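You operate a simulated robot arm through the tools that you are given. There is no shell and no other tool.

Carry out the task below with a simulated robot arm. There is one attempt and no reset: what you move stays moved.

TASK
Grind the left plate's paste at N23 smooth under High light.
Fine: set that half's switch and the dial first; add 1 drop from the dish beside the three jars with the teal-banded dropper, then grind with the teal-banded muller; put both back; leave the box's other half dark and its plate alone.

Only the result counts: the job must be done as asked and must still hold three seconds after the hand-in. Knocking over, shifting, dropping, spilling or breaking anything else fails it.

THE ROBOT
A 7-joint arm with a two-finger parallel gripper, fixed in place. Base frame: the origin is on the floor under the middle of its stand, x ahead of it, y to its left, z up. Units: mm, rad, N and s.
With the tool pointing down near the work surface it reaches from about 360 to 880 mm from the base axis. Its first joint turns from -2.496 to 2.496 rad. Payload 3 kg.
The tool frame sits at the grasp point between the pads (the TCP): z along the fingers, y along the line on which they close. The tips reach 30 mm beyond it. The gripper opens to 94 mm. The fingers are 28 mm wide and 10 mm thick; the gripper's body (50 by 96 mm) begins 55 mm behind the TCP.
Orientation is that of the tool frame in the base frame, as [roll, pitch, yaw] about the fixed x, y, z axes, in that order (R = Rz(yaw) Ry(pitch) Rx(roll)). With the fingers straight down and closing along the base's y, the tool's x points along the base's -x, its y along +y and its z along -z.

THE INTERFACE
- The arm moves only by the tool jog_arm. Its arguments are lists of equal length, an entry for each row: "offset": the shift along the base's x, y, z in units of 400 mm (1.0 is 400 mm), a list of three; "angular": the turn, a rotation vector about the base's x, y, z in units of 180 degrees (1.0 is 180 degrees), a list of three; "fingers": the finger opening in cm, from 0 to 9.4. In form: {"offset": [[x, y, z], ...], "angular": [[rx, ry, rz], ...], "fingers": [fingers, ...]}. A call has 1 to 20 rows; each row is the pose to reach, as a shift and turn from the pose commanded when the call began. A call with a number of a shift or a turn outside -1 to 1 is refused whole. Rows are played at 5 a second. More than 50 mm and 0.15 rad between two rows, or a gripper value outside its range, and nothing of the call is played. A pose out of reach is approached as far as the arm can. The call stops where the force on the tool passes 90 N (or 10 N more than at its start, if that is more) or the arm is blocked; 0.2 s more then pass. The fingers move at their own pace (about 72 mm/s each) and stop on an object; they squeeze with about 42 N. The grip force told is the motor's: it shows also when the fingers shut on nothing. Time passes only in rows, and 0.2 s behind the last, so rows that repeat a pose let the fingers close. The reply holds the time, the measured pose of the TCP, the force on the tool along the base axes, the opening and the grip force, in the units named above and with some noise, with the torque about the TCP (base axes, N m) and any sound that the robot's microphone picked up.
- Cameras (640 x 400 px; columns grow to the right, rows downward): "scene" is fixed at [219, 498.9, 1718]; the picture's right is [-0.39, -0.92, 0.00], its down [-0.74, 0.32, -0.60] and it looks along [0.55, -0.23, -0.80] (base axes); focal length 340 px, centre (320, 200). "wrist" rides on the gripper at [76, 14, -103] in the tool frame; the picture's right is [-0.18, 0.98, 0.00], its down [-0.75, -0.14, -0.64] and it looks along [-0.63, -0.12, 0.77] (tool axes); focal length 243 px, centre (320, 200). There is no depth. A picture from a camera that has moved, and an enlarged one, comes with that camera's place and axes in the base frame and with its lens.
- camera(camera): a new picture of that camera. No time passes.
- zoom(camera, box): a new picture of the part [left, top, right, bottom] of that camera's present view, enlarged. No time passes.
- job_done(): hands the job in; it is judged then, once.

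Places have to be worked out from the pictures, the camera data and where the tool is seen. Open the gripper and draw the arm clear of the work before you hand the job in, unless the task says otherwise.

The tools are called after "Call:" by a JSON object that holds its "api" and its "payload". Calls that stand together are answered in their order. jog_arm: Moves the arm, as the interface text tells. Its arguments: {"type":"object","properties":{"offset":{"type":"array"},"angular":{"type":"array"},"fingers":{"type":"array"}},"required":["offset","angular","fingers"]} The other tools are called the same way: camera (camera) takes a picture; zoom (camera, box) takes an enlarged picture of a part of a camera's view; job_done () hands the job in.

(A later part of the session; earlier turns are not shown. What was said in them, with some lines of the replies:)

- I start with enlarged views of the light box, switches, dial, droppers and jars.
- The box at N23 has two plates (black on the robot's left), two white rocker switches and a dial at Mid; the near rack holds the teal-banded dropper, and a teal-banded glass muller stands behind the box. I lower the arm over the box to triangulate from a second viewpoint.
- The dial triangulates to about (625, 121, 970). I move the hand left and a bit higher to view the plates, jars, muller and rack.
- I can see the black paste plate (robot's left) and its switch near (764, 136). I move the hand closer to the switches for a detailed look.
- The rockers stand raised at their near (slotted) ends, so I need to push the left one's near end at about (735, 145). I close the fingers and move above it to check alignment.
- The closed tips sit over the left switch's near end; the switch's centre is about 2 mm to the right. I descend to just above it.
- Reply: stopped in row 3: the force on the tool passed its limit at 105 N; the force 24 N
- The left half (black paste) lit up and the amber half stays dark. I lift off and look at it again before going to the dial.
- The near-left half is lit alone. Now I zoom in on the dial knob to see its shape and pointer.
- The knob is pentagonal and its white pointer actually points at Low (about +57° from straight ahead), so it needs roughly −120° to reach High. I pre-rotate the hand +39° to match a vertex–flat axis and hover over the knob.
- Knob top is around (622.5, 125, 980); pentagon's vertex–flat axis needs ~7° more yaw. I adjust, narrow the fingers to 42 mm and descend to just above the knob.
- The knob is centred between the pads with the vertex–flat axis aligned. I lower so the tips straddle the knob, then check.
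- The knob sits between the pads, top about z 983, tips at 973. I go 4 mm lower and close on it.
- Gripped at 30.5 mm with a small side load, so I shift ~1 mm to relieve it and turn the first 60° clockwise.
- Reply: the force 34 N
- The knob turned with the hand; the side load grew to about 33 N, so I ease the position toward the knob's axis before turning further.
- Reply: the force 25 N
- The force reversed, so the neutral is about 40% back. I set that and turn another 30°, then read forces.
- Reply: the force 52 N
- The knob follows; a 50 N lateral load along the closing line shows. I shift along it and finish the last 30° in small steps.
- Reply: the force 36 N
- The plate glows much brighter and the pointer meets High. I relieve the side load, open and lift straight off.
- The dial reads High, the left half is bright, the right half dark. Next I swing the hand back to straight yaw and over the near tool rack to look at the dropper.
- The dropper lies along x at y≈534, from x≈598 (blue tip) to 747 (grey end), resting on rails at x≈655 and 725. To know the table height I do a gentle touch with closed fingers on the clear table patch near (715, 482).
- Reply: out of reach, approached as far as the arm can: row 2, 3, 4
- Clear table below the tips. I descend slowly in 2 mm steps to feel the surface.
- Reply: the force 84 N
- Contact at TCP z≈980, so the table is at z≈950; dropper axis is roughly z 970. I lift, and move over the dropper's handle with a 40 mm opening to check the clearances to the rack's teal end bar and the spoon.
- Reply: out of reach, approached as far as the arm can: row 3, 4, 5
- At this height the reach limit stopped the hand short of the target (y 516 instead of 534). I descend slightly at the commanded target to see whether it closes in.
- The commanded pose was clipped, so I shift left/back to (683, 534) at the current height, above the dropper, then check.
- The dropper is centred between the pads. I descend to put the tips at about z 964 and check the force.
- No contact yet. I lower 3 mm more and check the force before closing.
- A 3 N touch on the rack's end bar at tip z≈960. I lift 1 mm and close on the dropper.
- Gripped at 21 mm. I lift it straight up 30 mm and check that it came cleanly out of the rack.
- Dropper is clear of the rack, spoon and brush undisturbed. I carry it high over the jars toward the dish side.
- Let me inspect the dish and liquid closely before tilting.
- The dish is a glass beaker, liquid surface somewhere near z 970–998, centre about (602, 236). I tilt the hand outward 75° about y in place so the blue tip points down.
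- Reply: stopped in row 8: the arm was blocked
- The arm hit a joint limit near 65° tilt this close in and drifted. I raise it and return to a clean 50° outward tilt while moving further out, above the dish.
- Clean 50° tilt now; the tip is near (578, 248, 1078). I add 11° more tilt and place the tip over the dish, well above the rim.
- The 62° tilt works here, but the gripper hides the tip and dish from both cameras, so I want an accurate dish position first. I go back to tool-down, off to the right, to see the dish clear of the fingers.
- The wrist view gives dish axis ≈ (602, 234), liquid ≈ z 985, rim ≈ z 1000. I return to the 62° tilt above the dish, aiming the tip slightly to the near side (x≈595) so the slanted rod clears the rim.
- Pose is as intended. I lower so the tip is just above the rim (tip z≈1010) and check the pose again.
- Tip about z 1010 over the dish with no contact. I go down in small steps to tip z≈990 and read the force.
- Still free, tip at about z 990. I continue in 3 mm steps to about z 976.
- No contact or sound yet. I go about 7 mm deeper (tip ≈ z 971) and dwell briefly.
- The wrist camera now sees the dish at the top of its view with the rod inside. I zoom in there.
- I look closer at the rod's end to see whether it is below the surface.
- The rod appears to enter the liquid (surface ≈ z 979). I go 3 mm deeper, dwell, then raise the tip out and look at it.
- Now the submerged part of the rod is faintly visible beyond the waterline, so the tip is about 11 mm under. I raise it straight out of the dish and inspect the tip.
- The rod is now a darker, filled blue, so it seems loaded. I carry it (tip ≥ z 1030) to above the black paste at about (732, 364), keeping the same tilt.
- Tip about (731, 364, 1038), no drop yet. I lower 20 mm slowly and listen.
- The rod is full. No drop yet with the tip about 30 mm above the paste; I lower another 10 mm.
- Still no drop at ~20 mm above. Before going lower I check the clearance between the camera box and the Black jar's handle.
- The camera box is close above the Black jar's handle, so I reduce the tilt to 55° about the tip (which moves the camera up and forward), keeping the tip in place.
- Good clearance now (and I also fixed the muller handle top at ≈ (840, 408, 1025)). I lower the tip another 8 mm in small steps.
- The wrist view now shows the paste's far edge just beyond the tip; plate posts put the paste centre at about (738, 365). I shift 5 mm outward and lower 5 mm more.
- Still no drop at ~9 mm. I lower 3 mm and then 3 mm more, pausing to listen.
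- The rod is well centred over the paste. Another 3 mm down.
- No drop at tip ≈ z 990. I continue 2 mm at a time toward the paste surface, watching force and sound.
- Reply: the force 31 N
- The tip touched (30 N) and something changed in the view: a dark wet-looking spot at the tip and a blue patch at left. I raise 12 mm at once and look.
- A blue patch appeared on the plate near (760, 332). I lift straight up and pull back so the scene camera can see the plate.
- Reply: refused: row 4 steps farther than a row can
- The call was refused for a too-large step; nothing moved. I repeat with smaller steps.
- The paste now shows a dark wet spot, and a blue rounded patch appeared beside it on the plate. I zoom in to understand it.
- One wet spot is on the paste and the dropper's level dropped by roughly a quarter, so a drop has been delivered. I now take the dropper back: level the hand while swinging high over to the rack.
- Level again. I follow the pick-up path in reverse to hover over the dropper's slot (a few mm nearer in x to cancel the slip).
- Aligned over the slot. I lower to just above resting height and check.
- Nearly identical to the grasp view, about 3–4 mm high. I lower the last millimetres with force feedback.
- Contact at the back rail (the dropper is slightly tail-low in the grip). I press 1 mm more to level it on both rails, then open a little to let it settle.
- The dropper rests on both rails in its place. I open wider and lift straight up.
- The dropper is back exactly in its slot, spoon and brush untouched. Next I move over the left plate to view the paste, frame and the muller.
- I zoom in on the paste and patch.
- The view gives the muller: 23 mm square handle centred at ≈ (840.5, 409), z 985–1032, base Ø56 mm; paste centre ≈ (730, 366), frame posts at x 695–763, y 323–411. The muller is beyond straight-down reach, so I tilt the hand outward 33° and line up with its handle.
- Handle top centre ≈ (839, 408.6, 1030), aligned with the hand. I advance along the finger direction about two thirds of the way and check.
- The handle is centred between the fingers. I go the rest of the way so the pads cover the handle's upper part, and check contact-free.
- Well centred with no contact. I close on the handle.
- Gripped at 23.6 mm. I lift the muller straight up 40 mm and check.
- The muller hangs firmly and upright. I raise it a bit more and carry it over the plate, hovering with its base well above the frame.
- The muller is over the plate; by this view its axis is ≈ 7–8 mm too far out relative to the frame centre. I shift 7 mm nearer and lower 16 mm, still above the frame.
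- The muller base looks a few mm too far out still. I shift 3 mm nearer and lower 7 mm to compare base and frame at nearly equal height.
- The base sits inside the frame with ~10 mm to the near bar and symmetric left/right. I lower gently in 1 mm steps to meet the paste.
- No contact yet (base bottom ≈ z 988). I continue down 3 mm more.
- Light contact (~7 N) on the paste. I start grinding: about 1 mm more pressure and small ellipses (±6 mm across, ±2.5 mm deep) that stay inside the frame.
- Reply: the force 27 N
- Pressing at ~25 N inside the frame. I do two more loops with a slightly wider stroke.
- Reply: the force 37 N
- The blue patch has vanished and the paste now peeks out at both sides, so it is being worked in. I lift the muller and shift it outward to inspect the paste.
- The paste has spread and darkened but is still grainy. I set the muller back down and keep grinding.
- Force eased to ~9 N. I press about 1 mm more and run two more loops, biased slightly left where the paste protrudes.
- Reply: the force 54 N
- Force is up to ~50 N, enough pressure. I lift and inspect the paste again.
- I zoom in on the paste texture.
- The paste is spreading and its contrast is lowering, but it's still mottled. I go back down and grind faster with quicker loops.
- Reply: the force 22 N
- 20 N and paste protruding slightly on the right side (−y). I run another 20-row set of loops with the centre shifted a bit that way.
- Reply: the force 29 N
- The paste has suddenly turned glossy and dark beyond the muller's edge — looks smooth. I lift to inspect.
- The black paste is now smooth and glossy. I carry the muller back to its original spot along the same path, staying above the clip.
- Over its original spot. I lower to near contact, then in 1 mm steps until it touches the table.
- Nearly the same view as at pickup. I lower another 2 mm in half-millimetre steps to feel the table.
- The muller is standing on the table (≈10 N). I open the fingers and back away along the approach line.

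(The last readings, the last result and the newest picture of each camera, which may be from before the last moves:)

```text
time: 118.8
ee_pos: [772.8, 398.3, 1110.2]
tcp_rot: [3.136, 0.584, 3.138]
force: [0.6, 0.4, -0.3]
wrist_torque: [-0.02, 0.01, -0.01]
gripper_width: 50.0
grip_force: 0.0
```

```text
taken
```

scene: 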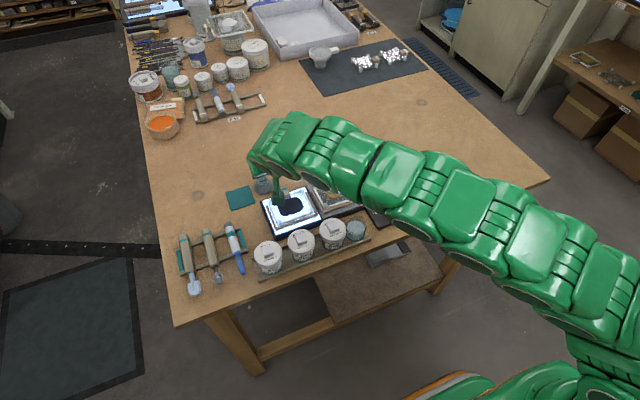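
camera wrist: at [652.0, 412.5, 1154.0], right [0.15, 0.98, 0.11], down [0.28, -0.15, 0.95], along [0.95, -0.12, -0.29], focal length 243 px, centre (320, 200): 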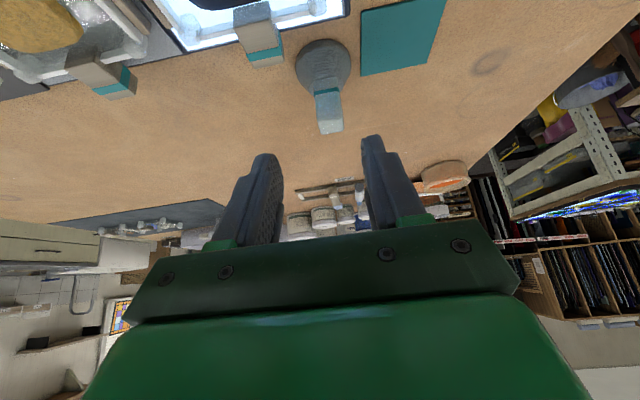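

The muller stands upright in its place. I raise the arm, straighten the hand and withdraw toward the starting pose.

Call:
{"api": "jog_arm", "payload": {"offset": [[-0.04, -0.02, 0.06], [-0.09, -0.05, 0.12], [-0.14, -0.1, 0.17], [-0.2, -0.17, 0.21], [-0.26, -0.24, 0.25], [-0.32, -0.31, 0.29], [-0.38, -0.38, 0.32], [-0.44, -0.46, 0.34], [-0.5, -0.54, 0.35], [-0.55, -0.62, 0.36], [-0.58, -0.7, 0.36], [-0.58, -0.7, 0.36]], "angular": [[0, 0.02, 0], [0, 0.04, 0], [0, 0.06, 0], [0, 0.08, 0], [0, 0.1, 0], [0, 0.12, 0], [0, 0.14, 0], [0, 0.16, 0], [0, 0.18, 0], [0, 0.186, 0], [0, 0.186, 0], [0, 0.186, 0]], "fingers": [6, 7, 8, 9, 9.4, 9.4, 9.4, 9.4, 9.4, 9.4, 9.4, 9.4]}}

Call:
{"api": "camera", "payload": {"camera": "scene"}}

Call:
{"api": "zoom", "payload": {"camera": "scene", "box": [240, 150, 440, 275]}}

Call:
{"api": "zoom", "payload": {"camera": "scene", "box": [160, 180, 320, 300]}}

```text
time: 121.4
ee_pos: [541.1, 117.6, 1253.7]
tcp_rot: [3.138, -0.003, 3.139]
force: [0.4, 0.4, 0.6]
wrist_torque: [-0.02, 0.0, -0.02]
gripper_width: 93.7
grip_force: 0.2
```

```text
taken
```

scene: 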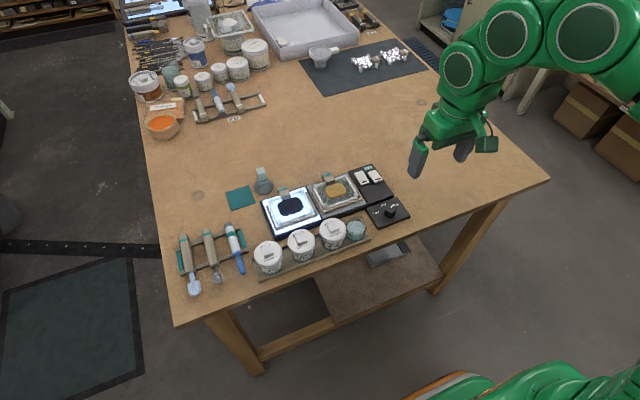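

```text
3.20 times, centred on (340, 212) of scene
camera zoom: at [219.0, 498.9, 1718.0], right [-0.39, -0.92, 0.0], down [-0.74, 0.32, -0.6], along [0.55, -0.23, -0.8], focal length 1086 px, centre (256, 160)
```

zoom: 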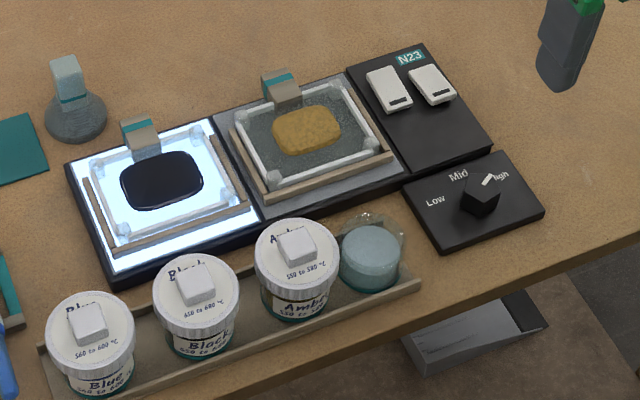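

```text
3.33 times, centred on (240, 240) of scene
camera zoom: at [219.0, 498.9, 1718.0], right [-0.39, -0.92, 0.0], down [-0.74, 0.32, -0.6], along [0.55, -0.23, -0.8], focal length 1132 px, centre (587, 67)
```

zoom: 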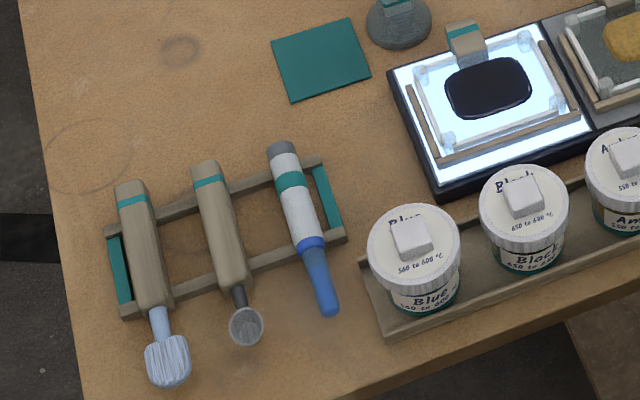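

Everything is back in place: left half lit at High, right half dark, dropper and muller returned. One last close look at the paste before handing in.

Call:
{"api": "zoom", "payload": {"camera": "scene", "box": [265, 180, 325, 225]}}

Call:
{"api": "zoom", "payload": {"camera": "scene", "box": [230, 155, 290, 200]}}

```text
8.89 times, centred on (295, 202) of scene
camera zoom: at [219.0, 498.9, 1718.0], right [-0.39, -0.92, 0.0], down [-0.74, 0.32, -0.6], along [0.55, -0.23, -0.8], focal length 3017 px, centre (542, 178)
```

zoom: 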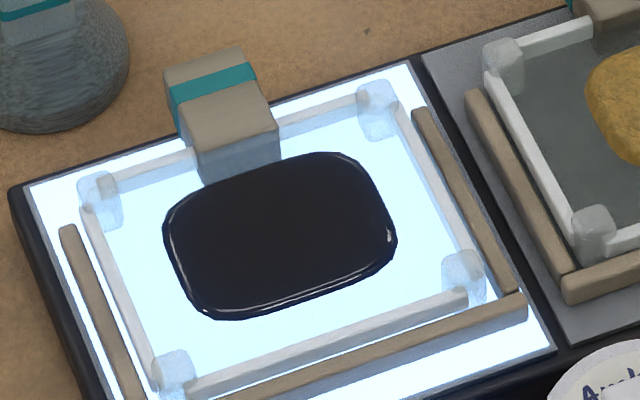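

```text
8.89 times, centred on (260, 178) of scene
camera zoom: at [219.0, 498.9, 1718.0], right [-0.39, -0.92, 0.0], down [-0.74, 0.32, -0.6], along [0.55, -0.23, -0.8], focal length 3017 px, centre (853, 400)
```

zoom: 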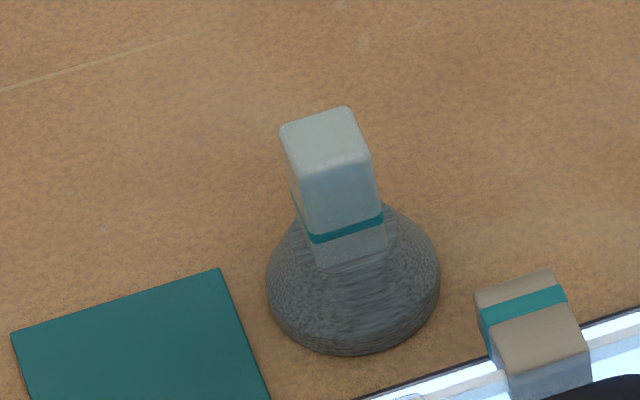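

The paste is uniformly smooth and glossy, the muller stands upright beside the mat where it was, the dropper is in its rack, and the arm is clear with the gripper open. I hand the job in.

Call:
{"api": "job_done", "payload": {}}

```text
The job is handed in.
```

The left plate's black paste at N23 is ground to a smooth, glossy finish under High light, and I've handed the job in. The tool only confirmed the hand-in and gave no verdict.

- **Light:** the left half's switch is on and the dial is turned to High. The pointer had started at Low, not Mid. The other half stayed dark and I didn't touch its plate.
- **Drop:** the dropper released nothing until its tip touched the paste, at about 30 N. The paste then showed one wet spot, and the dropper's level fell by roughly a quarter. I read that as one drop, but there was no sound or counter to confirm it.
- **Blue patch:** a light-blue patch appeared beside the paste at the same moment and disappeared as I ground. I never found out what it was.
- **Putting back:** the dropper is back on its rack, still holding some liquid. The muller stands where it was, its base darkened by the paste.
- **Surroundings:** in the last pictures nothing else had moved or spilled, and the arm was clear with the gripper open.
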